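You operate a simulated robot arm through the tools that you are given. There is no shell and no other tool. Be economical: measure what you need, move in short steps, check, and stop when the job is done.

The job below is to be done with a simulated robot arm. You get a single attempt, and the scene is never put back.

## Task
Fetch the steel bracket labelled "seat" from the machine end of the tool bench and set it on the top of the tool bench under the pegs. Then take the small copper cup from the machine end of the tool bench and put it on the brass plate. Then put two of the silver one-peg blocks from the machine end of the tool bench on the top of the wash bench. Then fetch the red cap and set it on the middle of the orange cart top. Then take the blue peg block on the machine end of the tool bench and put it away on the steel bench top behind the trays. The order counts. Set down upright: silver one-peg block.

It is judged by the outcome, as a careful person would: the job done as asked, and still so three seconds after it is handed in. It fails if anything else is knocked over, pushed out of place, dropped, spilled or broken. Lids that push on must go on centred and level and be pressed home; caps that screw on are set level and turned clockwise until they are tight.

## Robot
A 5-joint arm with a two-finger parallel gripper on a trunk, on a base that drives. Base frame: it is fixed to the floor where the robot stands at the start and does not move with it; the origin is under the middle of the robot, x ahead of it, y to its left, z up; the surface under the hand at the start is at about z = 840. Lengths are in mm, angles in degrees, forces in N, time in s.
It reaches about 1134 mm from its shoulder. Its first joint turns from -149.0 to 149.0 degrees. Places, roughly: blue peg block (4x4x5 cm) [1200, -300, 900]; brass plate (10x8x2 cm) [1100, 500, 800]; middle of the orange cart top [1000, 2400, 700]; red cap (5x5x3 cm) [1100, -200, 900]; silver one-peg block [1250, -500, 750]; small copper cup (5x5x4 cm) [1100, 0, 900]; steel bench top behind the trays [-2600, 1700, 800]; steel bracket [750, 0, 750]; top of the tool bench under the pegs [900, 1700, 800]; top of the wash bench [1100, -1700, 800]. Payload 1.57 kg.
The tool frame sits at the grasp point between the pads (the TCP): z along the fingers, y along the line on which they close. The tips reach 30 mm beyond it. The gripper opens to 110 mm. The fingers are 24 mm wide and 12 mm thick; the gripper's body (48 by 112 mm) begins 78 mm behind the TCP.
Orientation is told as [roll, pitch, yaw] about the base's x, y, z axes, in that order, counted from this pose: with the fingers straight down and closing along the base's y, the tool's x points along the base's -x, its y along +y and its z along -z.

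## Interface
- The arm moves only by the tool drive_tool. Its arguments are lists of equal length, an entry for each row: "delta_pos": the shift along the tool's x, y, z in mm, a list of three; "angular": the turn, a rotation vector about the tool's x, y, z in degrees, a list of three; "fingers": the finger opening in mm, from 0 to 110. In form: {"delta_pos": [[x, y, z], ...], "angular": [[ax, ay, az], ...], "fingers": [fingers, ...]}. A call has 1 to 8 rows; each row is the pose to reach, as a shift and turn from the pose commanded when the call began, along the tool's axes at that moment. A row lasts 0.2 s, in which the tool goes at most 50 mm and 8.6 degrees; a call with a longer step from one row to the next is refused whole, and so is a gripper value outside its range. Where a pose cannot be reached the arm comes as near as it can. A force on the tool above 40 N (or 10 N above the force at the start of the call, whichever is more), or a blocked arm, ends the call early, and 0.2 s more pass. Each finger travels about 72 mm/s and halts on what it meets, pressing with about 42 N; the grip force reading is that of the motor and also rises with nothing between the fingers. The clock runs only during rows and for 0.2 s after the last one: add rows that repeat a pose to give the fingers time. The reply holds the time, the measured pose of the TCP, the force on the tool along the base axes, the opening and the grip force, in the units named above and with some noise, with the torque about the TCP (base axes, N m) and any sound that the robot's microphone picked up.
- Cameras (640 x 400 px; columns grow to the right, rows downward): "scene" is now at [32.5, 183, 1881.6]; the picture's right is [-0.01, -1.00, 0.00], its down [-0.78, 0.01, -0.63] and it looks along [0.63, -0.00, -0.78] (base axes); focal length 294 px, centre (320, 200). "wrist" rides on the gripper at [70, 16, -141] in the tool frame; the picture's right is [-0.23, 0.97, 0.00], its down [-0.85, -0.20, -0.48] and it looks along [-0.47, -0.11, 0.88] (tool axes); focal length 222 px, centre (320, 200). There is no depth. A picture from a camera that has moved, and an enlarged one, comes with that camera's place and axes in the base frame and with its lens. The place of the scene camera against the robot may be out by one fixed shift of up to 18 mm in any direction.
- grab_frame(camera): a new picture of that camera. No time passes.
- slide_trunk(by): slides the trunk up (or, below 0, down) by that many mm; the arm and the scene camera ride with it, the base frame stays. It gives what a move gives, with no picture.
- steer(legs): drives the robot by 1 to 6 legs, each [ahead, turn to the left] in mm and degrees, along the robot's own axes; the way and the turn of a leg run together, so that a leg with both is an arc; at most 1500 mm and 180 degrees a leg. The arm and the cameras ride along, it lands a little off, and it stops where it bumps. It gives what a move gives.
- head_to(pan, tilt): turns the head with the scene camera to pan (to the left, within 155 degrees either way) and tilt (down, from -29 to 69), counted from straight ahead of the robot. It gives what a move gives.
- close_up(camera, box): a new picture of the part [left, top, right, bottom] of that camera's present view, enlarged. No time passes.
- job_done(): hands the job in; it is judged then, once.

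Go step by step. Nothing tells you exact positions but the pictures and the camera data: compare them with the known pose of the tool, close in by small moves and look again before you grip or let go. The budget is 186 turns and 148 pictures, counting those below and the enlarged ones. Unless the task says otherwise, let go and move clear before handing in, and close with one line.

The tools are called after "Emit:" as name(argument=value, ...) on one line, values as JSON. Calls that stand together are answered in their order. drive_tool: Moves the arm, as the interface text tells. Its arguments: {"type":"object","properties":{"delta_pos":{"type":"array"},"angular":{"type":"array"},"fingers":{"type":"array"}},"required":["delta_pos","angular","fingers"]} The other tools are called the same way: slide_trunk (by) slides the trunk up or down; steer (legs) drives the base; head_to (pan, tilt) turns the head that bears the scene camera; grab_frame (camera) takes a picture; close_up (camera, box) takes an enlarged picture of a part of a camera's view; job_done () hands the job in.

At the start:

```text
time_s: 0.0
tool_pos: [676.5, 90.9, 1159.0]
tcp_rot: [0.0, 0.0, -0.9]
force: [0.2, 0.1, 0.4]
torque: [0.02, -0.01, 0.01]
width: 110.2
grasp_force: 0.1
trunk travel left (down, up): [-892.0, 78.0]
robot x, y, heading: [1.6, 7.8, 0.1]
head pan, tilt: [-0.5, 51.0]
```

scene: 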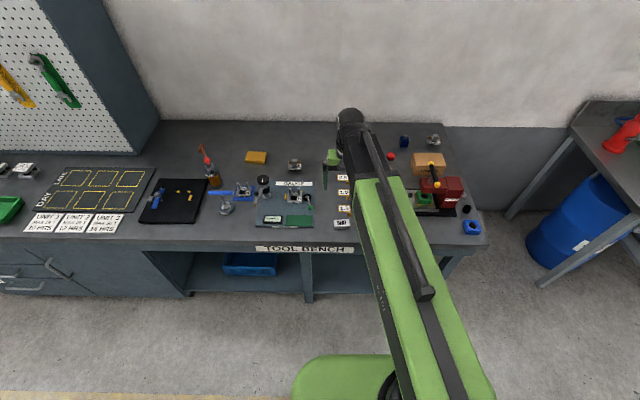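
wrist: 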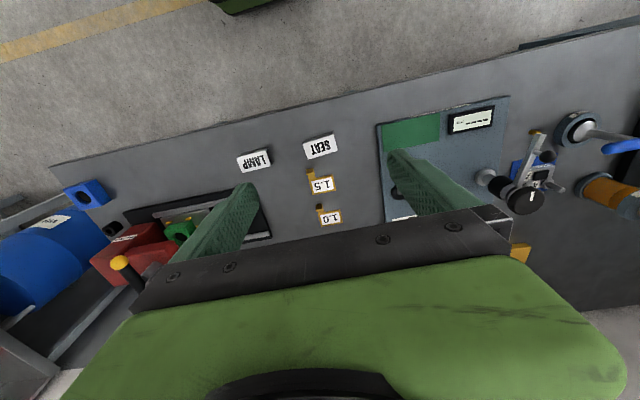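

The tool bench is ahead of me, with a "SEAT" bracket near its front edge. I'll enlarge parts of the scene to identify the items.

Emit:
close_up(camera="scene", box=[180, 100, 340, 200])

Emit:
close_up(camera="scene", box=[180, 160, 340, 260])

Emit:
close_up(camera="scene", box=[330, 120, 490, 240])

Emit:
close_up(camera="wrist", box=[200, 100, 420, 240])

```text
4.00 times, centred on (260, 150) of scene
camera zoom: at [32.5, 183.0, 1881.6], right [-0.01, -1.0, 0.0], down [-0.78, 0.01, -0.63], along [0.63, 0.0, -0.78], focal length 1176 px, centre (560, 400)
```

zoom: 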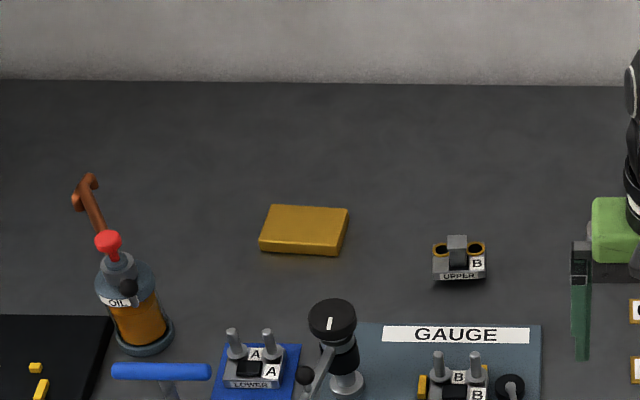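

```text
4.00 times, centred on (260, 210) of scene
camera zoom: at [32.5, 183.0, 1881.6], right [-0.01, -1.0, 0.0], down [-0.78, 0.01, -0.63], along [0.63, 0.0, -0.78], focal length 1176 px, centre (560, 160)
```

zoom: 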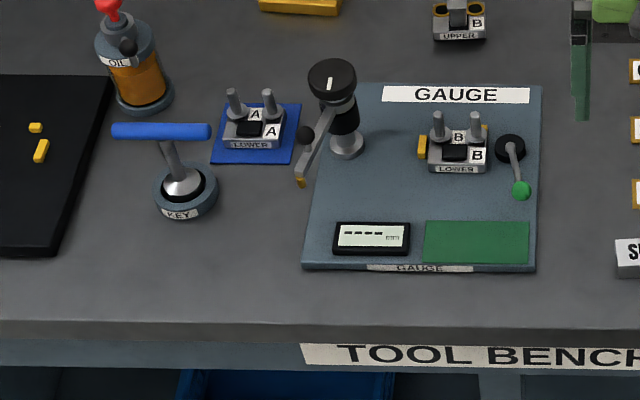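

```text
3.33 times, centred on (410, 180) of scene
camera zoom: at [32.5, 183.0, 1881.6], right [-0.01, -1.0, 0.0], down [-0.78, 0.01, -0.63], along [0.63, 0.0, -0.78], focal length 980 px, centre (20, 267)
```

zoom: 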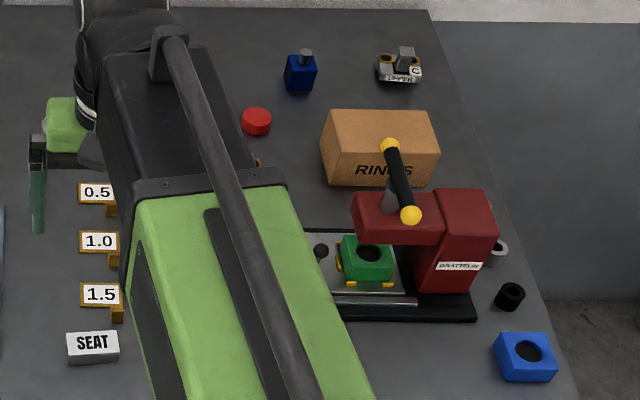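

```text
2.86 times, centred on (310, 170) of wrist
camera zoom: at [606.9, 109.1, 1299.7], right [0.24, 0.97, 0.0], down [0.85, -0.21, 0.48], along [0.46, -0.12, -0.88], focal length 635 px, centre (349, 286)
```

zoom: 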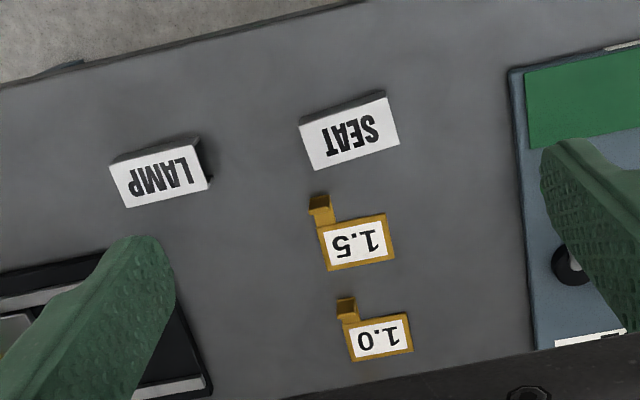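

SEAT is at about (717, 82), near the bench front. I'll move above it and come down partway for a closer look.

Emit:
drive_tool(delta_pos=[[-15, -5, 45], [-30, -9, 90], [-40, -10, 135], [-40, -10, 175], [-40, -10, 200]], angular=[[0, 0, 0], [0, 0, 0], [0, 0, 0], [0, 0, 0], [0, 0, 0]], fingers=[110, 110, 110, 110, 110])

Emit:
grab_frame(camera="wrist")

Emit:
grab_frame(camera="scene")

```text
time_s: 1.2
tool_pos: [707.8, 84.0, 1158.9]
tcp_rot: [0.1, 0.0, -0.9]
force: [0.4, -0.5, 0.5]
torque: [0.02, -0.01, 0.02]
width: 110.4
grasp_force: 0.1
out of reach, approached as far as the arm can: row 1, 2, 3, 4, 5
trunk travel left (down, up): [-892.0, 78.0]
robot x, y, heading: [-1.4, 4.7, -0.0]
head pan, tilt: [-0.5, 51.0]
```

```text
141 pictures are left
camera wrist: at [638.8, 102.9, 1299.7], right [0.24, 0.97, 0.0], down [0.85, -0.21, 0.48], along [0.46, -0.12, -0.88], focal length 222 px, centre (320, 200)
```

wrist: 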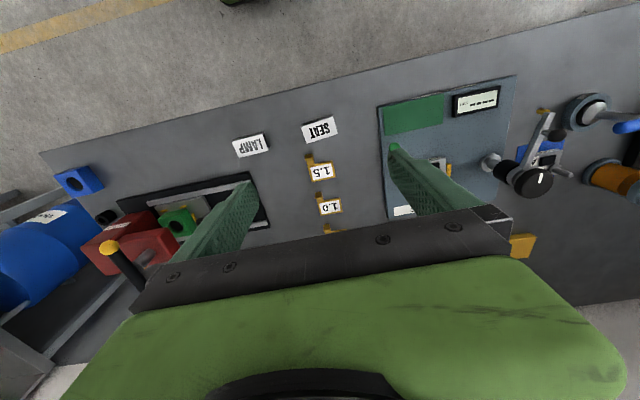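

```text
140 pictures are left
camera scene: at [32.8, 183.1, 1881.6], right [-0.01, -1.0, 0.0], down [-0.78, 0.01, -0.63], along [0.63, 0.0, -0.78], focal length 294 px, centre (320, 200)
```

scene: 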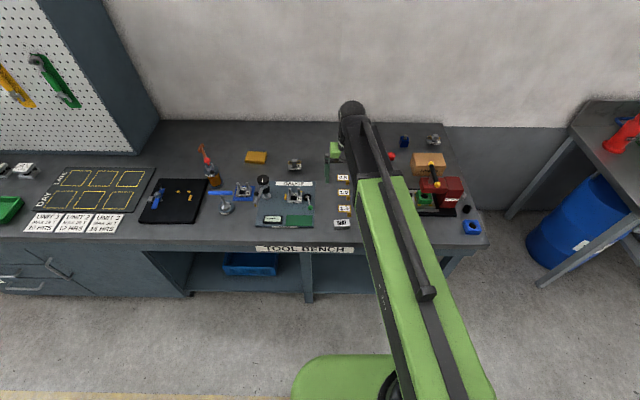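

The arm can't get lower from this trunk height. I'll lower the trunk 180 mm and look again.

Emit:
slide_trunk(by=-180)

Emit:
grab_frame(camera="wrist")

```text
time_s: 3.2
tool_pos: [707.6, 84.6, 979.9]
tcp_rot: [0.0, -0.1, -0.9]
force: [0.6, -0.5, -0.3]
torque: [0.0, -0.01, 0.02]
width: 110.2
grasp_force: 0.0
trunk travel left (down, up): [-712.0, 258.0]
robot x, y, heading: [-3.1, 6.8, 0.2]
head pan, tilt: [-0.5, 51.0]
```

```text
139 pictures are left
camera wrist: at [638.6, 102.8, 1119.8], right [0.24, 0.97, 0.0], down [0.85, -0.21, 0.48], along [0.46, -0.12, -0.88], focal length 222 px, centre (320, 200)
```

wrist: 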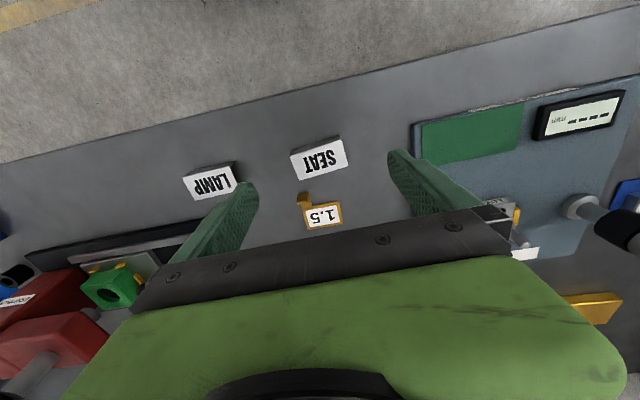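

Emit:
close_up(camera="wrist", box=[260, 120, 388, 200])

Emit:
close_up(camera="scene", box=[300, 180, 400, 245])

```text
5.00 times, centred on (324, 160) of wrist
camera zoom: at [638.6, 102.8, 1119.8], right [0.24, 0.97, 0.0], down [0.85, -0.21, 0.48], along [0.46, -0.12, -0.88], focal length 1111 px, centre (300, 400)
```

zoom: 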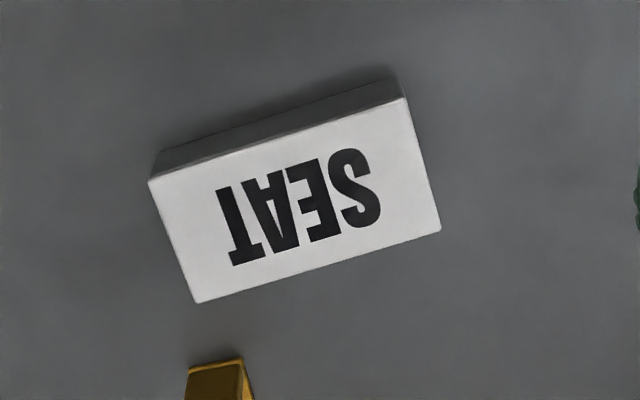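

```text
6.15 times, centred on (350, 212) of scene
camera zoom: at [32.5, 182.9, 1701.6], right [-0.01, -1.0, 0.0], down [-0.78, 0.01, -0.63], along [0.63, 0.0, -0.78], focal length 1810 px, centre (135, 123)
```

zoom: 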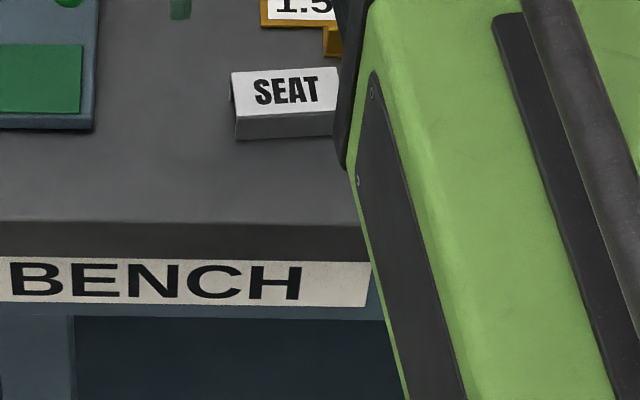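

SEAT is about 62 mm long along y, and its top is at roughly z 860. I'll centre on it and come down.

Emit:
drive_tool(delta_pos=[[-9, -3, 40], [-9, -3, 75]], angular=[[0, 0, 0], [0, 0, 0]], fingers=[110, 110])

Emit:
grab_frame(camera="wrist")

```text
time_s: 3.8
tool_pos: [714.0, 82.5, 979.6]
tcp_rot: [-0.1, -0.1, -0.9]
force: [-1.0, 0.1, -0.1]
torque: [0.02, 0.05, 0.02]
width: 110.0
grasp_force: 0.0
out of reach, approached as far as the arm can: row 1, 2
trunk travel left (down, up): [-712.0, 258.0]
robot x, y, heading: [0.2, 4.8, 0.2]
head pan, tilt: [-0.5, 51.0]
```

```text
136 pictures are left
camera wrist: at [645.0, 99.4, 1119.7], right [0.24, 0.97, 0.0], down [0.85, -0.21, 0.48], along [0.46, -0.12, -0.88], focal length 222 px, centre (320, 200)
```

wrist: 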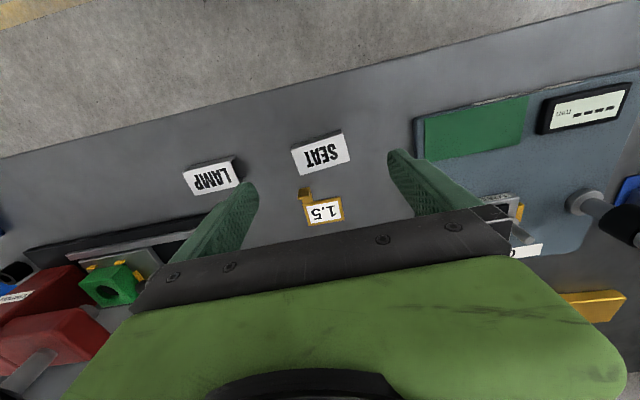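

Vertical descent is limited by the arm, so the trunk will do the lowering.

Emit:
slide_trunk(by=-85)

Emit:
grab_frame(camera="wrist")

```text
time_s: 5.0
tool_pos: [712.8, 81.2, 892.7]
tcp_rot: [-0.1, 0.0, -0.9]
force: [0.0, 0.4, 0.5]
torque: [-0.02, 0.01, -0.03]
width: 109.7
grasp_force: 0.1
trunk travel left (down, up): [-627.0, 343.0]
robot x, y, heading: [-4.1, 5.5, 0.1]
head pan, tilt: [-0.5, 51.0]
```

```text
135 pictures are left
camera wrist: at [644.9, 99.4, 1034.8], right [0.24, 0.97, 0.0], down [0.85, -0.21, 0.48], along [0.46, -0.12, -0.88], focal length 222 px, centre (320, 200)
```

wrist: 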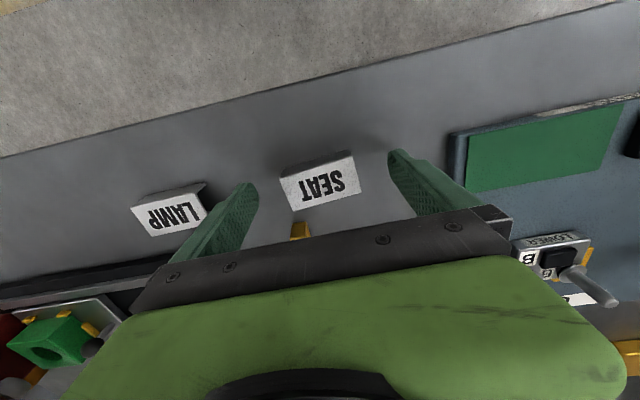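

Emit:
close_up(camera="wrist", box=[240, 130, 400, 230])

```text
4.00 times, centred on (320, 180) of wrist
camera zoom: at [644.9, 99.4, 1034.8], right [0.24, 0.97, 0.0], down [0.85, -0.21, 0.48], along [0.46, -0.12, -0.88], focal length 888 px, centre (320, 280)
```

zoom: 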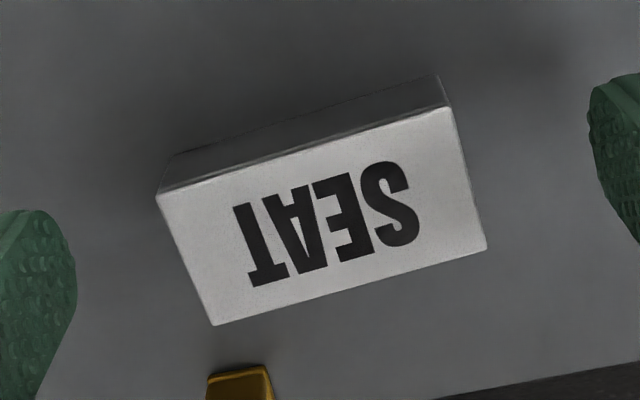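

SEAT top centre is about (721, 80, 861), with the bench at about 842. I'll step forward 7 mm, then lower.

Emit:
drive_tool(delta_pos=[[-7, 0, 0]], angular=[[0, 0, 0]], fingers=[110])

Emit:
slide_trunk(by=-16)

Emit:
close_up(camera="wrist", box=[200, 110, 440, 260])

```text
time_s: 5.4
tool_pos: [721.9, 81.3, 895.1]
tcp_rot: [0.1, 0.0, -0.9]
force: [0.0, -0.2, 0.1]
torque: [-0.03, 0.0, 0.01]
width: 109.9
grasp_force: 0.1
trunk travel left (down, up): [-627.0, 343.0]
robot x, y, heading: [-0.2, 3.1, -0.2]
head pan, tilt: [-0.5, 51.0]
```

```text
time_s: 6.0
tool_pos: [719.7, 81.1, 877.0]
tcp_rot: [0.1, 0.1, -0.9]
force: [-0.7, 0.0, -0.5]
torque: [-0.02, 0.01, 0.0]
width: 110.1
grasp_force: 0.0
trunk travel left (down, up): [-611.0, 359.0]
robot x, y, heading: [2.6, 5.6, 0.1]
head pan, tilt: [-0.5, 51.0]
```

```text
2.67 times, centred on (320, 185) of wrist
camera zoom: at [652.1, 99.7, 1018.7], right [0.24, 0.97, 0.0], down [0.85, -0.21, 0.48], along [0.46, -0.12, -0.88], focal length 592 px, centre (320, 240)
```

zoom: 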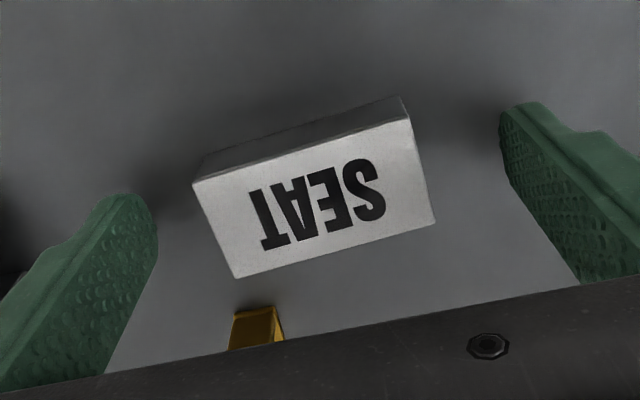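

Aligned; closing on the bracket.

Emit:
drive_tool(delta_pos=[[0, 0, 0], [0, 0, 0], [0, 0, 0], [0, 0, 0]], angular=[[0, 0, 0], [0, 0, 0], [0, 0, 0], [0, 0, 0]], fingers=[80, 60, 40, 40])

Emit:
slide_trunk(by=130)

Emit:
grab_frame(camera="wrist")

Emit:
grab_frame(camera="scene")

```text
time_s: 7.0
tool_pos: [720.3, 81.0, 877.2]
tcp_rot: [-0.1, 0.0, -0.9]
force: [0.8, -0.9, 1.8]
torque: [0.0, 0.0, 0.0]
width: 62.9
grasp_force: 41.6
trunk travel left (down, up): [-611.0, 359.0]
robot x, y, heading: [3.4, 4.2, 0.2]
head pan, tilt: [-0.5, 51.0]
```

```text
time_s: 8.6
tool_pos: [720.7, 82.2, 1006.6]
tcp_rot: [0.1, 0.0, -0.9]
force: [0.5, 0.3, 0.1]
torque: [-0.02, -0.03, 0.02]
width: 63.0
grasp_force: 41.6
trunk travel left (down, up): [-741.0, 229.0]
robot x, y, heading: [-1.0, 4.9, 0.3]
head pan, tilt: [-0.5, 51.0]
```

```text
132 pictures are left
camera wrist: at [652.2, 99.8, 1148.6], right [0.24, 0.97, 0.0], down [0.85, -0.21, 0.48], along [0.46, -0.12, -0.88], focal length 222 px, centre (320, 200)
```

wrist: 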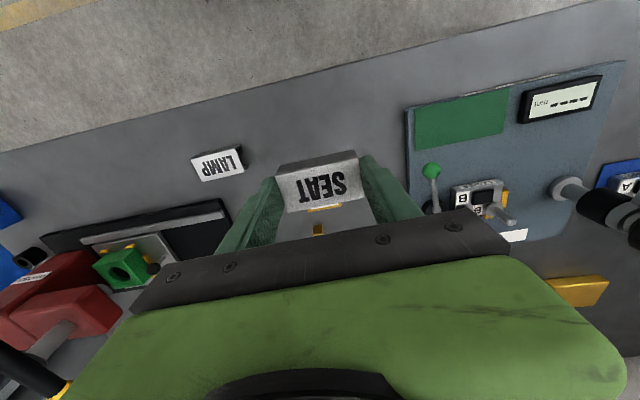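

```text
131 pictures are left
camera scene: at [32.7, 183.0, 1730.5], right [-0.01, -1.0, 0.0], down [-0.78, 0.01, -0.63], along [0.63, 0.0, -0.78], focal length 294 px, centre (320, 200)
```

scene: 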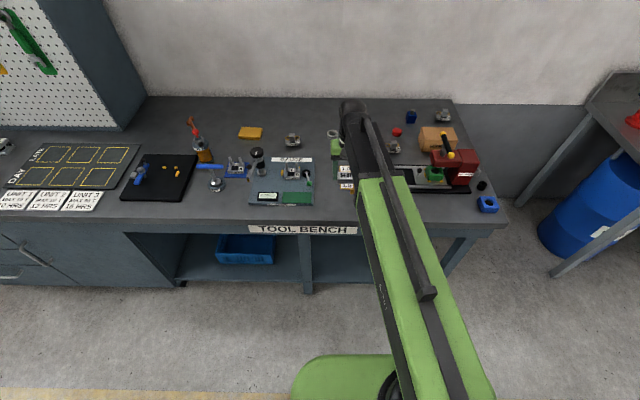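

Bracket is held. I'll raise it high and look left along the route.

Emit:
slide_trunk(by=220)

Emit:
head_to(pan=60, tilt=35)

Emit:
grab_frame(camera="scene")

Emit:
head_to(pan=120, tilt=30)

Emit:
grab_frame(camera="scene")

```text
time_s: 10.9
tool_pos: [719.6, 82.7, 1227.8]
tcp_rot: [0.0, -0.1, -0.8]
force: [0.2, 0.9, -1.5]
torque: [0.01, 0.0, 0.0]
width: 62.8
grasp_force: 42.1
trunk travel left (down, up): [-961.0, 9.0]
robot x, y, heading: [-1.2, 8.6, 0.0]
head pan, tilt: [-0.5, 51.0]
```

```text
time_s: 12.2
tool_pos: [719.8, 82.1, 1228.3]
tcp_rot: [0.0, 0.0, -0.9]
force: [-0.1, -0.4, -0.1]
torque: [-0.03, 0.0, 0.01]
width: 62.9
grasp_force: 42.4
trunk travel left (down, up): [-961.0, 9.0]
robot x, y, heading: [1.6, 5.3, -0.3]
head pan, tilt: [60.0, 35.0]
```

```text
130 pictures are left
camera scene: at [0.6, 259.8, 1973.7], right [0.87, -0.5, 0.0], down [-0.29, -0.5, -0.82], along [0.41, 0.71, -0.57], focal length 294 px, centre (320, 200)
```

scene: 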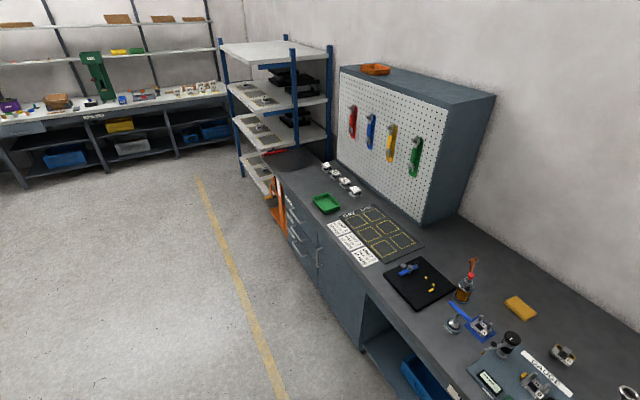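

```text
time_s: 13.6
tool_pos: [720.7, 82.5, 1226.5]
tcp_rot: [0.0, 0.0, -0.9]
force: [-0.1, -0.5, -0.4]
torque: [-0.02, 0.0, -0.02]
width: 63.0
grasp_force: 41.6
trunk travel left (down, up): [-961.0, 9.0]
robot x, y, heading: [-0.6, 3.2, 0.1]
head pan, tilt: [120.0, 30.0]
```

```text
129 pictures are left
camera scene: at [-88.6, 261.9, 1981.5], right [0.87, 0.5, 0.0], down [0.25, -0.43, -0.87], along [-0.43, 0.75, -0.5], focal length 294 px, centre (320, 200)
```

scene: 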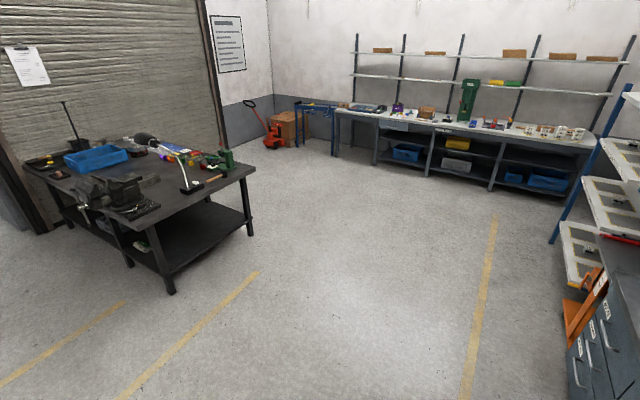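

The area "under the pegs" is the bench in front of the pegboard, around x 900–1200, y 1400–1800. Driving there with the arm high.

Emit:
steer(legs=[[0, 90], [1500, 0], [80, 0], [0, -90]])

Emit:
head_to(pan=0, tilt=48)

Emit:
grab_frame(camera="scene")

```text
time_s: 29.3
tool_pos: [678.1, 1655.8, 1228.5]
tcp_rot: [0.0, 0.0, -0.2]
force: [-0.6, 0.6, -0.2]
torque: [-0.07, -0.06, 0.03]
width: 62.9
grasp_force: 41.7
trunk travel left (down, up): [-961.0, 9.0]
robot x, y, heading: [-36.5, 1540.3, 1.0]
head pan, tilt: [120.0, 30.0]
```

```text
time_s: 31.3
tool_pos: [678.4, 1652.3, 1228.3]
tcp_rot: [0.1, 0.1, -0.2]
force: [0.4, 0.3, 0.2]
torque: [0.0, -0.02, -0.03]
width: 62.9
grasp_force: 42.1
trunk travel left (down, up): [-961.0, 9.0]
robot x, y, heading: [-40.2, 1538.5, 0.7]
head pan, tilt: [0.0, 48.0]
```

```text
128 pictures are left
camera scene: at [-7.1, 1717.7, 1954.7], right [0.02, -1.0, 0.0], down [-0.74, -0.01, -0.67], along [0.67, 0.01, -0.74], focal length 294 px, centre (320, 200)
```

scene: 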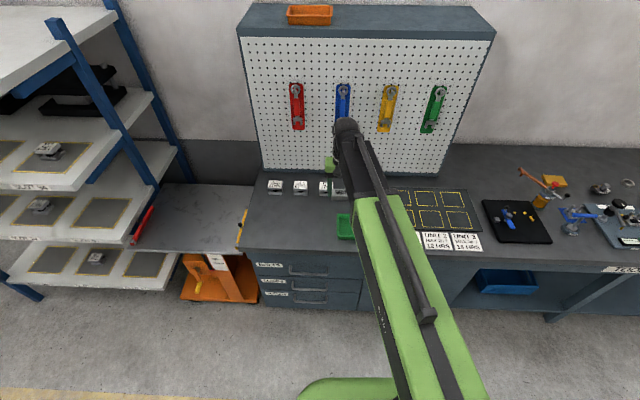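

Free bench space under the pegs lies around (880, 1745), between the green tray and the row of white blocks. Moving the bracket over it.

Emit:
drive_tool(delta_pos=[[-40, 18, 0], [-80, 36, 0], [-120, 54, 0], [-160, 72, 0], [-202, 91, 0], [-202, 91, 0]], angular=[[0, 0, 0], [0, 0, 0], [0, 0, 0], [0, 0, 0], [0, 0, 0], [0, 0, 0]], fingers=[40, 40, 40, 40, 40, 40])

Emit:
slide_trunk(by=-200)

Emit:
grab_frame(camera="wrist")

Emit:
grab_frame(camera="scene")

```text
time_s: 32.7
tool_pos: [882.7, 1741.6, 1227.9]
tcp_rot: [0.0, 0.1, -0.2]
force: [-1.4, 0.2, -1.3]
torque: [0.02, 0.0, -0.01]
width: 62.9
grasp_force: 42.1
out of reach, approached as far as the arm can: row 5
trunk travel left (down, up): [-961.0, 9.0]
robot x, y, heading: [-40.6, 1540.6, 0.9]
head pan, tilt: [0.0, 48.0]
```

```text
time_s: 34.8
tool_pos: [881.8, 1741.8, 1027.5]
tcp_rot: [-0.1, -0.1, -0.2]
force: [0.2, 0.4, -0.1]
torque: [0.01, 0.02, -0.03]
width: 62.7
grasp_force: 41.8
trunk travel left (down, up): [-761.0, 209.0]
robot x, y, heading: [-35.0, 1539.4, 0.8]
head pan, tilt: [0.0, 48.0]
```

```text
127 pictures are left
camera wrist: at [814.7, 1759.0, 1168.7], right [0.23, 0.97, 0.0], down [0.85, -0.2, 0.48], along [0.47, -0.11, -0.88], focal length 222 px, centre (320, 200)
```

wrist: 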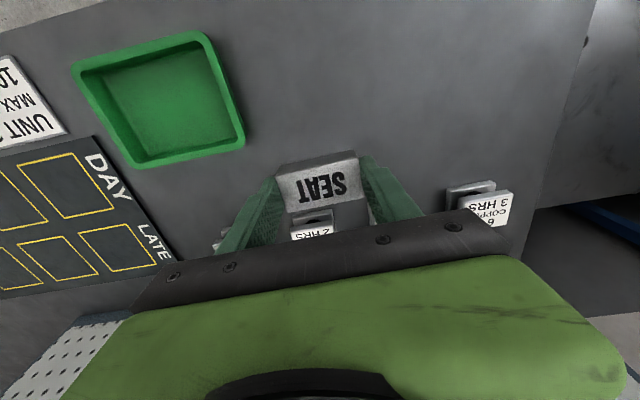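

```text
126 pictures are left
camera scene: at [-7.1, 1717.7, 1754.7], right [0.02, -1.0, 0.0], down [-0.74, -0.01, -0.67], along [0.67, 0.01, -0.74], focal length 294 px, centre (320, 200)
```

scene: 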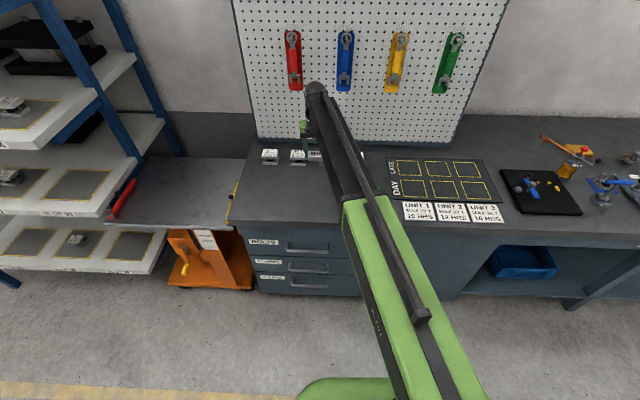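

Clear space below. Lowering to just above the bench.

Emit:
slide_trunk(by=-144)

Emit:
drive_tool(delta_pos=[[0, 0, 3], [0, 0, 6], [0, 0, 8]], angular=[[0, 0, 0], [0, 0, 0], [0, 0, 0]], fingers=[40, 40, 40])

Emit:
close_up(camera="wrist", box=[200, 110, 440, 260])

```text
time_s: 36.5
tool_pos: [883.6, 1742.5, 883.4]
tcp_rot: [0.0, 0.0, -0.2]
force: [0.2, 0.1, -0.9]
torque: [0.0, -0.04, 0.0]
width: 62.7
grasp_force: 42.3
trunk travel left (down, up): [-617.0, 353.0]
robot x, y, heading: [-41.3, 1541.9, 1.1]
head pan, tilt: [0.0, 48.0]
```

```text
time_s: 37.3
tool_pos: [882.5, 1741.7, 882.6]
tcp_rot: [0.0, 0.0, -0.2]
force: [-0.1, -0.6, -1.2]
torque: [0.0, -0.01, 0.02]
width: 62.8
grasp_force: 41.9
out of reach, approached as far as the arm can: row 2, 3
trunk travel left (down, up): [-617.0, 353.0]
robot x, y, heading: [-39.6, 1540.0, 0.9]
head pan, tilt: [0.0, 48.0]
```

```text
2.67 times, centred on (320, 185) of wrist
camera zoom: at [814.7, 1759.0, 1024.7], right [0.23, 0.97, 0.0], down [0.85, -0.2, 0.48], along [0.47, -0.11, -0.88], focal length 592 px, centre (320, 240)
```

zoom: 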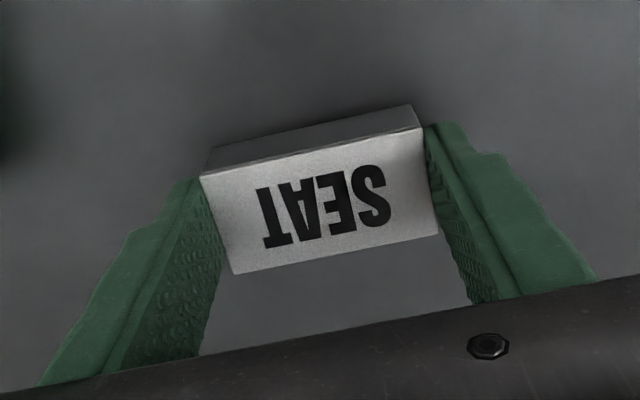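

Emit:
slide_trunk(by=-5)

Emit:
slide_trunk(by=-1)

```text
time_s: 37.9
tool_pos: [882.4, 1742.5, 877.4]
tcp_rot: [0.0, 0.0, -0.2]
force: [0.5, 1.0, 0.1]
torque: [-0.03, 0.0, 0.01]
width: 62.5
grasp_force: 42.0
trunk travel left (down, up): [-612.0, 358.0]
robot x, y, heading: [-41.5, 1541.9, 0.9]
head pan, tilt: [0.0, 48.0]
```

```text
time_s: 38.4
tool_pos: [882.9, 1741.3, 878.9]
tcp_rot: [-0.1, -0.1, -0.2]
force: [-0.3, 0.2, 1.8]
torque: [-0.05, 0.0, -0.02]
width: 63.0
grasp_force: 42.2
trunk travel left (down, up): [-611.0, 359.0]
robot x, y, heading: [-43.5, 1538.3, 0.7]
head pan, tilt: [0.0, 48.0]
```

Touching or within a millimetre of the bench. Releasing and rising.

Emit:
drive_tool(delta_pos=[[0, 0, 0], [0, 0, 0], [0, 0, 0], [0, 0, 0], [0, 0, 0]], angular=[[0, 0, 0], [0, 0, 0], [0, 0, 0], [0, 0, 0], [0, 0, 0]], fingers=[70, 90, 110, 110, 110])

Emit:
slide_trunk(by=150)

Emit:
grab_frame(camera="wrist")

```text
time_s: 39.6
tool_pos: [883.8, 1741.8, 878.7]
tcp_rot: [0.0, 0.0, -0.1]
force: [-0.4, -0.5, 0.8]
torque: [-0.01, -0.01, -0.01]
width: 110.2
grasp_force: 0.1
trunk travel left (down, up): [-611.0, 359.0]
robot x, y, heading: [-37.5, 1541.8, 1.0]
head pan, tilt: [0.0, 48.0]
```

```text
time_s: 41.3
tool_pos: [883.2, 1740.9, 1028.7]
tcp_rot: [0.0, 0.0, -0.3]
force: [-0.2, -0.3, 0.6]
torque: [-0.01, 0.02, 0.0]
width: 109.8
grasp_force: 0.1
trunk travel left (down, up): [-761.0, 209.0]
robot x, y, heading: [-42.8, 1539.7, 0.9]
head pan, tilt: [0.0, 48.0]
```

```text
124 pictures are left
camera wrist: at [814.7, 1759.1, 1168.6], right [0.23, 0.97, 0.0], down [0.85, -0.2, 0.48], along [0.47, -0.11, -0.88], focal length 222 px, centre (320, 200)
```

wrist: 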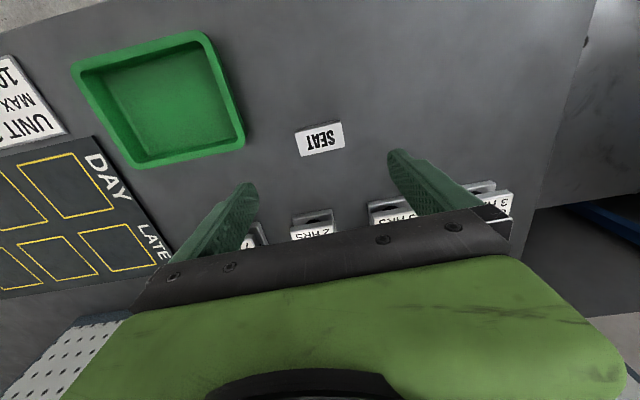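

SEAT is placed. Retracting the arm, rising and driving back to the machine end.

Emit:
slide_trunk(by=200)

Emit:
drive_tool(delta_pos=[[40, -30, 0], [80, -60, 0], [120, -90, 0], [160, -120, 0], [200, -150, 0], [230, -180, 0]], angular=[[0, 0, 0], [0, 0, 0], [0, 0, 0], [0, 0, 0], [0, 0, 0], [0, 0, 0]], fingers=[110, 110, 110, 110, 110, 110])

Emit:
steer(legs=[[0, -91], [1300, 0], [0, 90], [200, 0]])

Emit:
head_to(pan=0, tilt=50)

Emit:
grab_frame(camera="scene")

```text
time_s: 43.5
tool_pos: [882.7, 1742.4, 1228.5]
tcp_rot: [0.0, 0.0, -0.2]
force: [-0.4, 0.1, 0.2]
torque: [0.01, 0.0, 0.0]
width: 109.9
grasp_force: 0.1
trunk travel left (down, up): [-961.0, 9.0]
robot x, y, heading: [-37.2, 1543.9, 0.8]
head pan, tilt: [0.0, 48.0]
```

```text
time_s: 44.9
tool_pos: [651.4, 1559.9, 1228.2]
tcp_rot: [0.0, 0.1, -0.3]
force: [-0.1, 0.0, 0.4]
torque: [-0.01, -0.01, -0.01]
width: 110.0
grasp_force: 0.1
trunk travel left (down, up): [-961.0, 9.0]
robot x, y, heading: [-46.2, 1538.4, 0.9]
head pan, tilt: [0.0, 48.0]
```

```text
time_s: 60.5
tool_pos: [832.1, 174.5, 1227.0]
tcp_rot: [-0.1, -0.1, -4.0]
force: [-0.5, -0.3, 0.5]
torque: [0.11, 0.0, 0.02]
width: 110.2
grasp_force: 0.0
trunk travel left (down, up): [-961.0, 9.0]
robot x, y, heading: [140.8, 233.1, -3.9]
head pan, tilt: [0.0, 48.0]
```

```text
time_s: 61.1
tool_pos: [830.5, 175.5, 1227.5]
tcp_rot: [0.1, 0.0, -4.0]
force: [0.1, -0.9, -0.7]
torque: [0.0, 0.02, 0.0]
width: 110.0
grasp_force: 0.0
trunk travel left (down, up): [-961.0, 9.0]
robot x, y, heading: [141.1, 230.9, -3.7]
head pan, tilt: [0.0, 50.0]
```

```text
123 pictures are left
camera scene: at [184.3, 404.9, 1952.1], right [-0.06, -1.0, 0.0], down [-0.76, 0.05, -0.64], along [0.64, -0.04, -0.77], focal length 294 px, centre (320, 200)
```

scene: 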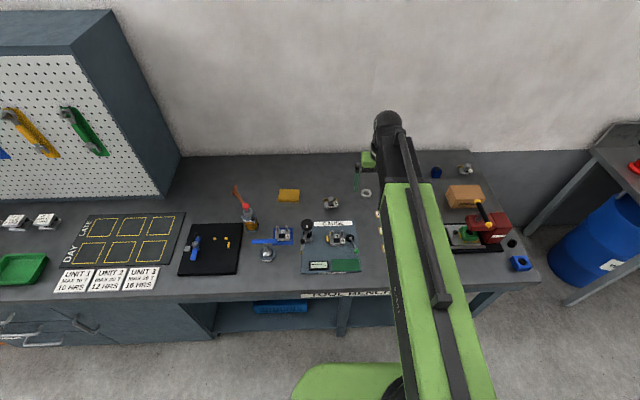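

Emit:
close_up(camera="scene", box=[260, 150, 420, 250])

Emit:
close_up(camera="scene", box=[400, 150, 560, 280])

Emit:
grab_frame(camera="wrist")

```text
4.00 times, centred on (340, 200) of scene
camera zoom: at [184.3, 404.9, 1952.1], right [-0.06, -1.0, 0.0], down [-0.76, 0.05, -0.64], along [0.64, -0.04, -0.77], focal length 1176 px, centre (240, 200)
```

zoom: 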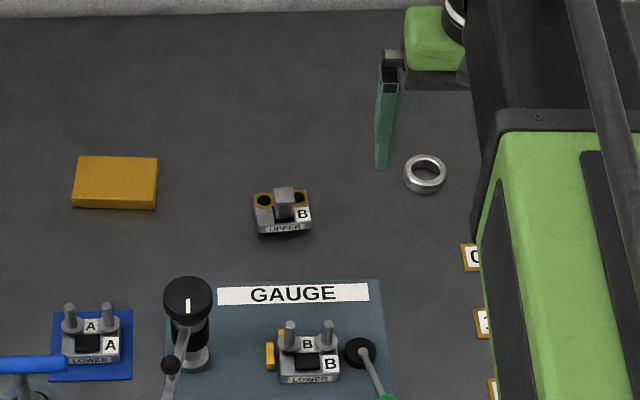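

```text
3.08 times, centred on (480, 215) of scene
camera zoom: at [184.3, 404.9, 1952.1], right [-0.06, -1.0, 0.0], down [-0.76, 0.05, -0.64], along [0.64, -0.04, -0.77], focal length 905 px, centre (-172, 154)
```

zoom: 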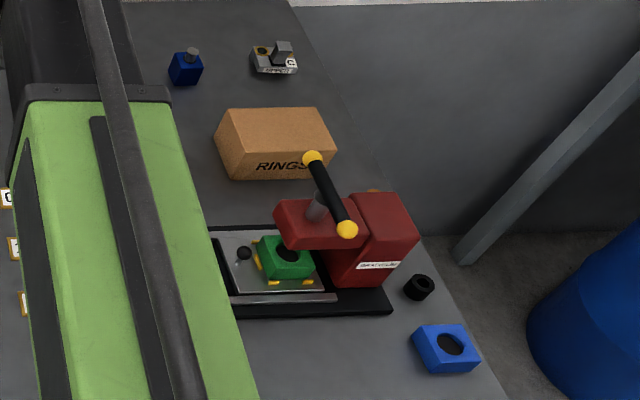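

```text
120 pictures are left
camera wrist: at [763.8, 196.8, 1368.8], right [0.3, 0.95, 0.0], down [0.84, -0.26, 0.48], along [0.46, -0.14, -0.88], focal length 222 px, centre (320, 200)
```

wrist: 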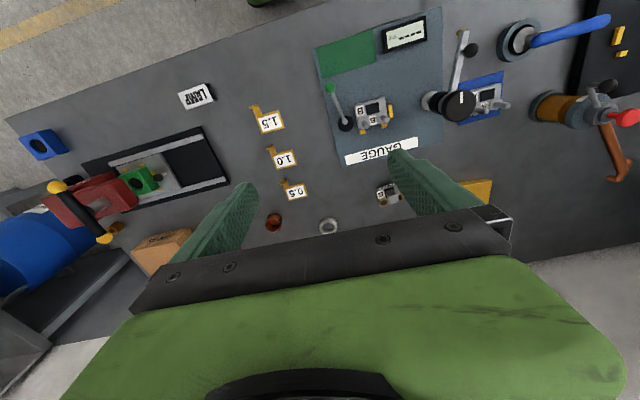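

The copper cup is at about (1052, -21), beside a steel ring. Moving over it, staying high.

Emit:
drive_tool(delta_pos=[[-37, -30, 0], [-74, -60, 0], [-111, -90, 0], [-148, -120, 0], [-185, -150, 0], [-222, -180, 0]], angular=[[0, 0, 0], [0, 0, 0], [0, 0, 0], [0, 0, 0], [0, 0, 0], [0, 0, 0]], fingers=[110, 110, 110, 110, 110, 110])

Emit:
slide_trunk(by=-200)

Emit:
grab_frame(camera="wrist")

Emit:
grab_frame(camera="scene")

```text
time_s: 62.5
tool_pos: [1038.7, -21.3, 1227.2]
tcp_rot: [0.0, 0.0, -4.2]
force: [1.0, 0.9, -0.1]
torque: [0.02, 0.03, 0.03]
width: 110.2
grasp_force: 0.1
out of reach, approached as far as the arm can: row 1, 2, 3, 4
trunk travel left (down, up): [-961.0, 9.0]
robot x, y, heading: [142.9, 234.0, -3.7]
head pan, tilt: [0.0, 50.0]
```

```text
time_s: 64.6
tool_pos: [1038.2, -19.4, 1028.0]
tcp_rot: [0.0, 0.1, -4.2]
force: [-0.1, -0.1, -0.5]
torque: [0.01, 0.04, 0.01]
width: 110.1
grasp_force: 0.0
trunk travel left (down, up): [-761.0, 209.0]
robot x, y, heading: [140.9, 229.9, -3.7]
head pan, tilt: [0.0, 50.0]
```

```text
119 pictures are left
camera wrist: at [970.3, 1.6, 1168.8], right [0.3, 0.95, 0.0], down [0.84, -0.26, 0.48], along [0.46, -0.14, -0.88], focal length 222 px, centre (320, 200)
```

wrist: 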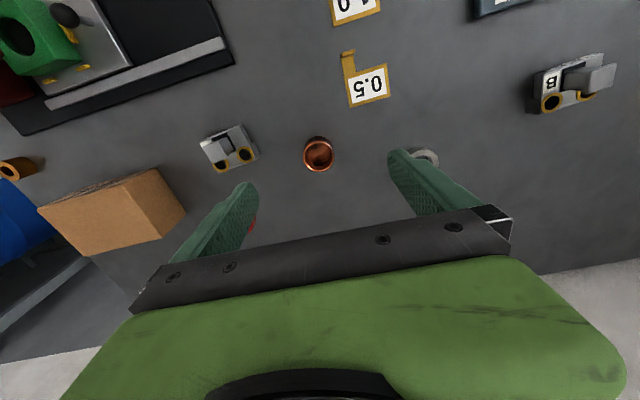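

```text
118 pictures are left
camera scene: at [184.6, 405.9, 1752.0], right [-0.06, -1.0, 0.0], down [-0.76, 0.05, -0.64], along [0.64, -0.04, -0.77], focal length 294 px, centre (320, 200)
```

scene: 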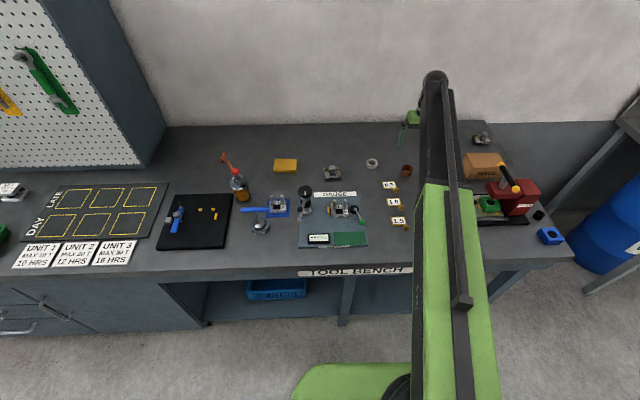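

Cup near (1052, -24). Nudging over it, narrowing the fingers a little, and lowering to just above the rim.

Emit:
drive_tool(delta_pos=[[-14, -4, 0], [-14, -4, 0]], angular=[[0, 0, 0], [0, 0, 0]], fingers=[95, 85])

Emit:
slide_trunk(by=-98)

Emit:
close_up(camera="wrist", box=[200, 110, 440, 260])

```text
time_s: 65.2
tool_pos: [1049.7, -25.2, 1027.3]
tcp_rot: [0.0, -0.1, -4.1]
force: [0.0, 0.1, -0.1]
torque: [0.0, 0.0, -0.05]
width: 84.9
grasp_force: 0.1
trunk travel left (down, up): [-761.0, 209.0]
robot x, y, heading: [138.4, 228.3, -3.6]
head pan, tilt: [0.0, 50.0]
```

```text
time_s: 66.6
tool_pos: [1048.7, -25.5, 929.6]
tcp_rot: [-0.1, -0.1, -4.1]
force: [-0.5, 0.2, -0.1]
torque: [-0.01, 0.0, -0.02]
width: 85.2
grasp_force: 0.1
trunk travel left (down, up): [-663.0, 307.0]
robot x, y, heading: [140.8, 230.4, -3.8]
head pan, tilt: [0.0, 50.0]
```

```text
2.67 times, centred on (320, 185) of wrist
camera zoom: at [982.3, -3.5, 1070.7], right [0.3, 0.95, 0.0], down [0.84, -0.26, 0.48], along [0.46, -0.14, -0.88], focal length 592 px, centre (320, 240)
```

zoom: 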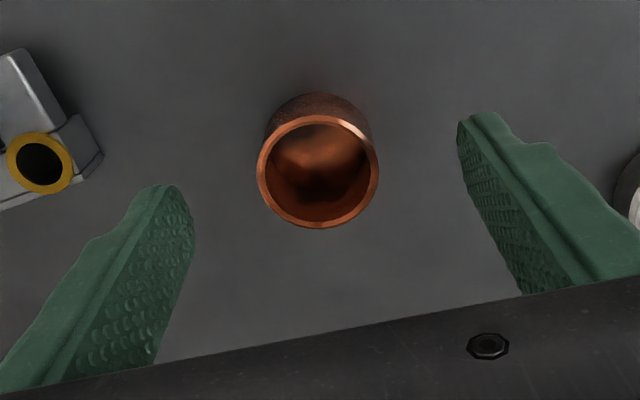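

Emit:
drive_tool(delta_pos=[[-4, -1, 0]], angular=[[0, 0, 0]], fingers=[85])

Emit:
slide_trunk(by=-48)

Emit:
close_up(camera="wrist", box=[200, 110, 440, 260])

```text
time_s: 67.0
tool_pos: [1049.8, -25.6, 928.8]
tcp_rot: [0.0, 0.0, -4.0]
force: [-0.4, -0.1, 0.4]
torque: [0.0, 0.0, 0.02]
width: 85.1
grasp_force: 0.1
out of reach, approached as far as the arm can: row 1
trunk travel left (down, up): [-663.0, 307.0]
robot x, y, heading: [142.3, 233.9, -3.8]
head pan, tilt: [0.0, 50.0]
```

```text
time_s: 67.9
tool_pos: [1050.4, -24.4, 881.6]
tcp_rot: [0.0, -0.1, -4.2]
force: [0.1, 0.4, -0.6]
torque: [-0.02, 0.01, 0.01]
width: 84.9
grasp_force: 0.0
trunk travel left (down, up): [-615.0, 355.0]
robot x, y, heading: [137.2, 232.0, -3.9]
head pan, tilt: [0.0, 50.0]
```

```text
2.67 times, centred on (320, 185) of wrist
camera zoom: at [982.3, -3.4, 1022.7], right [0.3, 0.95, 0.0], down [0.84, -0.26, 0.48], along [0.46, -0.14, -0.88], focal length 592 px, centre (320, 240)
```

zoom: 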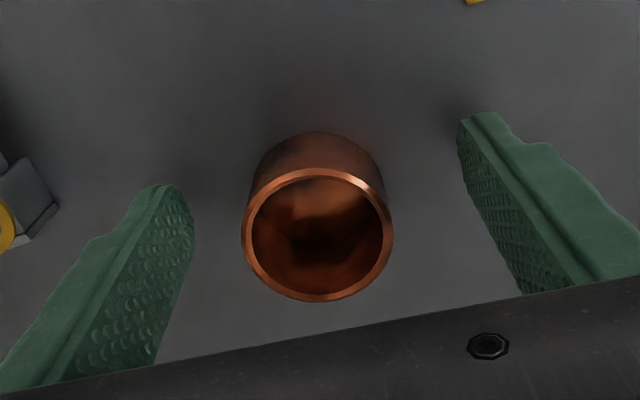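

The cup sits between the fingers, 4 mm off along the pads, which is acceptable. Lowering 3 mm and closing.

Emit:
slide_trunk(by=-3)

Emit:
drive_tool(delta_pos=[[0, 0, 0], [0, 0, 0], [0, 0, 0], [0, 0, 0]], angular=[[0, 0, 0], [0, 0, 0], [0, 0, 0], [0, 0, 0]], fingers=[65, 45, 25, 25])

Emit:
slide_trunk(by=150)

Emit:
grab_frame(camera="wrist")

Emit:
close_up(camera="scene", box=[260, 140, 500, 240])

```text
time_s: 68.4
tool_pos: [1050.3, -25.6, 878.9]
tcp_rot: [0.0, -0.1, -4.1]
force: [-0.1, -0.3, 0.4]
torque: [0.01, 0.02, 0.02]
width: 85.1
grasp_force: 0.1
trunk travel left (down, up): [-612.0, 358.0]
robot x, y, heading: [140.8, 233.4, -3.5]
head pan, tilt: [0.0, 50.0]
```

```text
time_s: 69.4
tool_pos: [1049.5, -25.8, 878.7]
tcp_rot: [-0.1, -0.1, -4.1]
force: [0.2, -0.5, 0.7]
torque: [0.04, -0.01, 0.0]
width: 42.8
grasp_force: 41.6
trunk travel left (down, up): [-612.0, 358.0]
robot x, y, heading: [140.5, 233.0, -3.6]
head pan, tilt: [0.0, 50.0]
```

```text
time_s: 71.1
tool_pos: [1049.8, -24.9, 1028.8]
tcp_rot: [0.0, -0.1, -4.1]
force: [-0.2, -0.3, -0.2]
torque: [0.03, 0.01, -0.03]
width: 42.2
grasp_force: 42.0
trunk travel left (down, up): [-762.0, 208.0]
robot x, y, heading: [141.7, 230.4, -3.8]
head pan, tilt: [0.0, 50.0]
```

```text
115 pictures are left
camera wrist: at [982.5, -3.5, 1169.5], right [0.3, 0.95, 0.0], down [0.84, -0.26, 0.48], along [0.46, -0.14, -0.88], focal length 222 px, centre (320, 200)
```

wrist: 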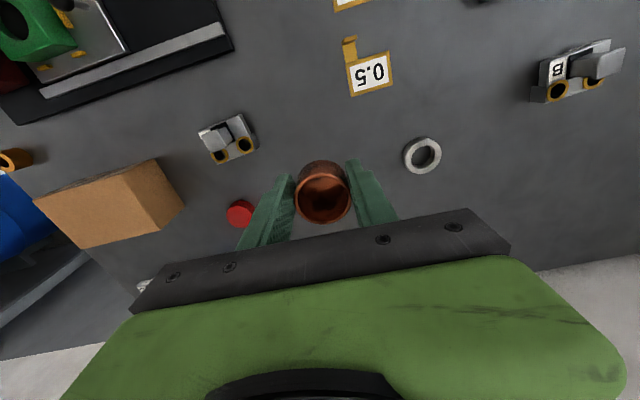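

```text
2.67 times, centred on (380, 190) of scene
camera zoom: at [184.8, 405.9, 1752.9], right [-0.06, -1.0, 0.0], down [-0.76, 0.05, -0.64], along [0.64, -0.04, -0.77], focal length 784 px, centre (160, 227)
```

zoom: 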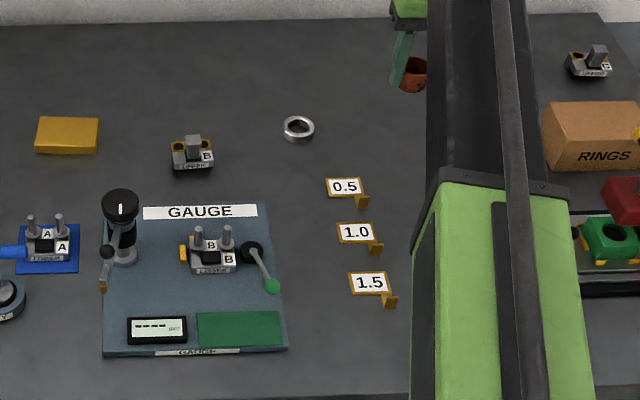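

Cup is held. Carrying it left to the brass plate at about (1134, 488).

Emit:
drive_tool(delta_pos=[[-4, 47, 0], [-8, 94, 0], [-12, 141, 0], [-16, 188, 0], [-20, 235, 0], [-24, 282, 0]], angular=[[0, 0, 0], [0, 0, 0], [0, 0, 0], [0, 0, 0], [0, 0, 0], [0, 0, 0]], fingers=[25, 25, 25, 25, 25, 25])

Emit:
drive_tool(delta_pos=[[-4, 47, 0], [-8, 94, 0], [-12, 141, 0], [-16, 188, 0], [-23, 236, 0], [-23, 236, 0]], angular=[[0, 0, 0], [0, 0, 0], [0, 0, 0], [0, 0, 0], [0, 0, 0], [0, 0, 0]], fingers=[25, 25, 25, 25, 25, 25])

Emit:
grab_frame(camera="wrist")

Emit:
grab_frame(camera="scene")

```text
time_s: 72.5
tool_pos: [1085.9, 253.8, 1028.0]
tcp_rot: [0.0, -0.2, -4.2]
force: [0.9, -0.3, -0.9]
torque: [0.0, 0.01, 0.0]
width: 42.5
grasp_force: 41.9
out of reach, approached as far as the arm can: row 5, 6
trunk travel left (down, up): [-762.0, 208.0]
robot x, y, heading: [140.9, 231.4, -3.7]
head pan, tilt: [0.0, 50.0]
```

```text
time_s: 73.9
tool_pos: [1052.5, 469.8, 1028.9]
tcp_rot: [0.0, -0.3, -4.3]
force: [0.2, 0.9, -0.1]
torque: [0.01, -0.03, -0.01]
width: 42.3
grasp_force: 41.7
out of reach, approached as far as the arm can: row 1, 2, 3, 4, 5, 6
trunk travel left (down, up): [-762.0, 208.0]
robot x, y, heading: [138.1, 230.5, -3.8]
head pan, tilt: [0.0, 50.0]
```

```text
113 pictures are left
camera wrist: at [986.0, 491.4, 1169.5], right [0.3, 0.95, 0.0], down [0.84, -0.26, 0.48], along [0.46, -0.14, -0.88], focal length 222 px, centre (320, 200)
```

wrist: 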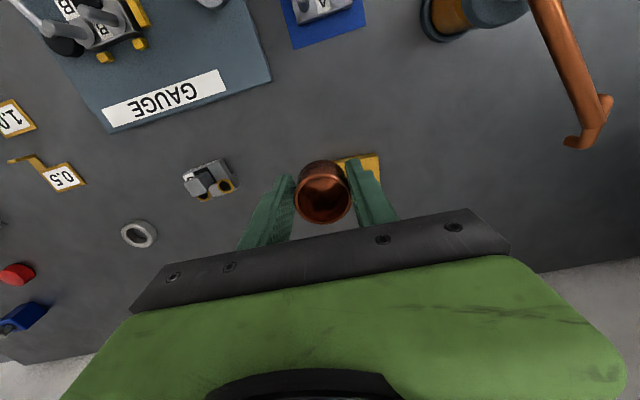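

```text
112 pictures are left
camera scene: at [184.8, 405.8, 1753.0], right [-0.06, -1.0, 0.0], down [-0.76, 0.05, -0.64], along [0.64, -0.04, -0.77], focal length 294 px, centre (320, 200)
```

scene: 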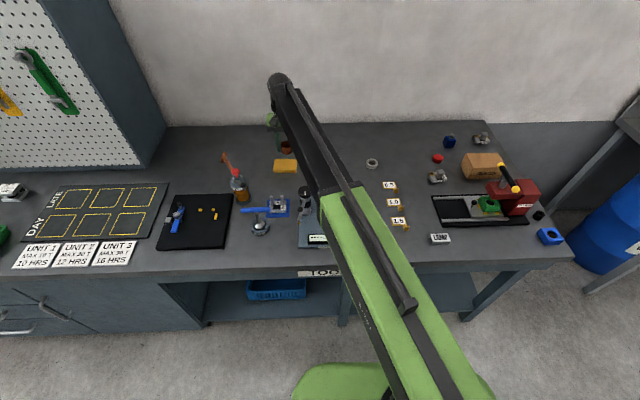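

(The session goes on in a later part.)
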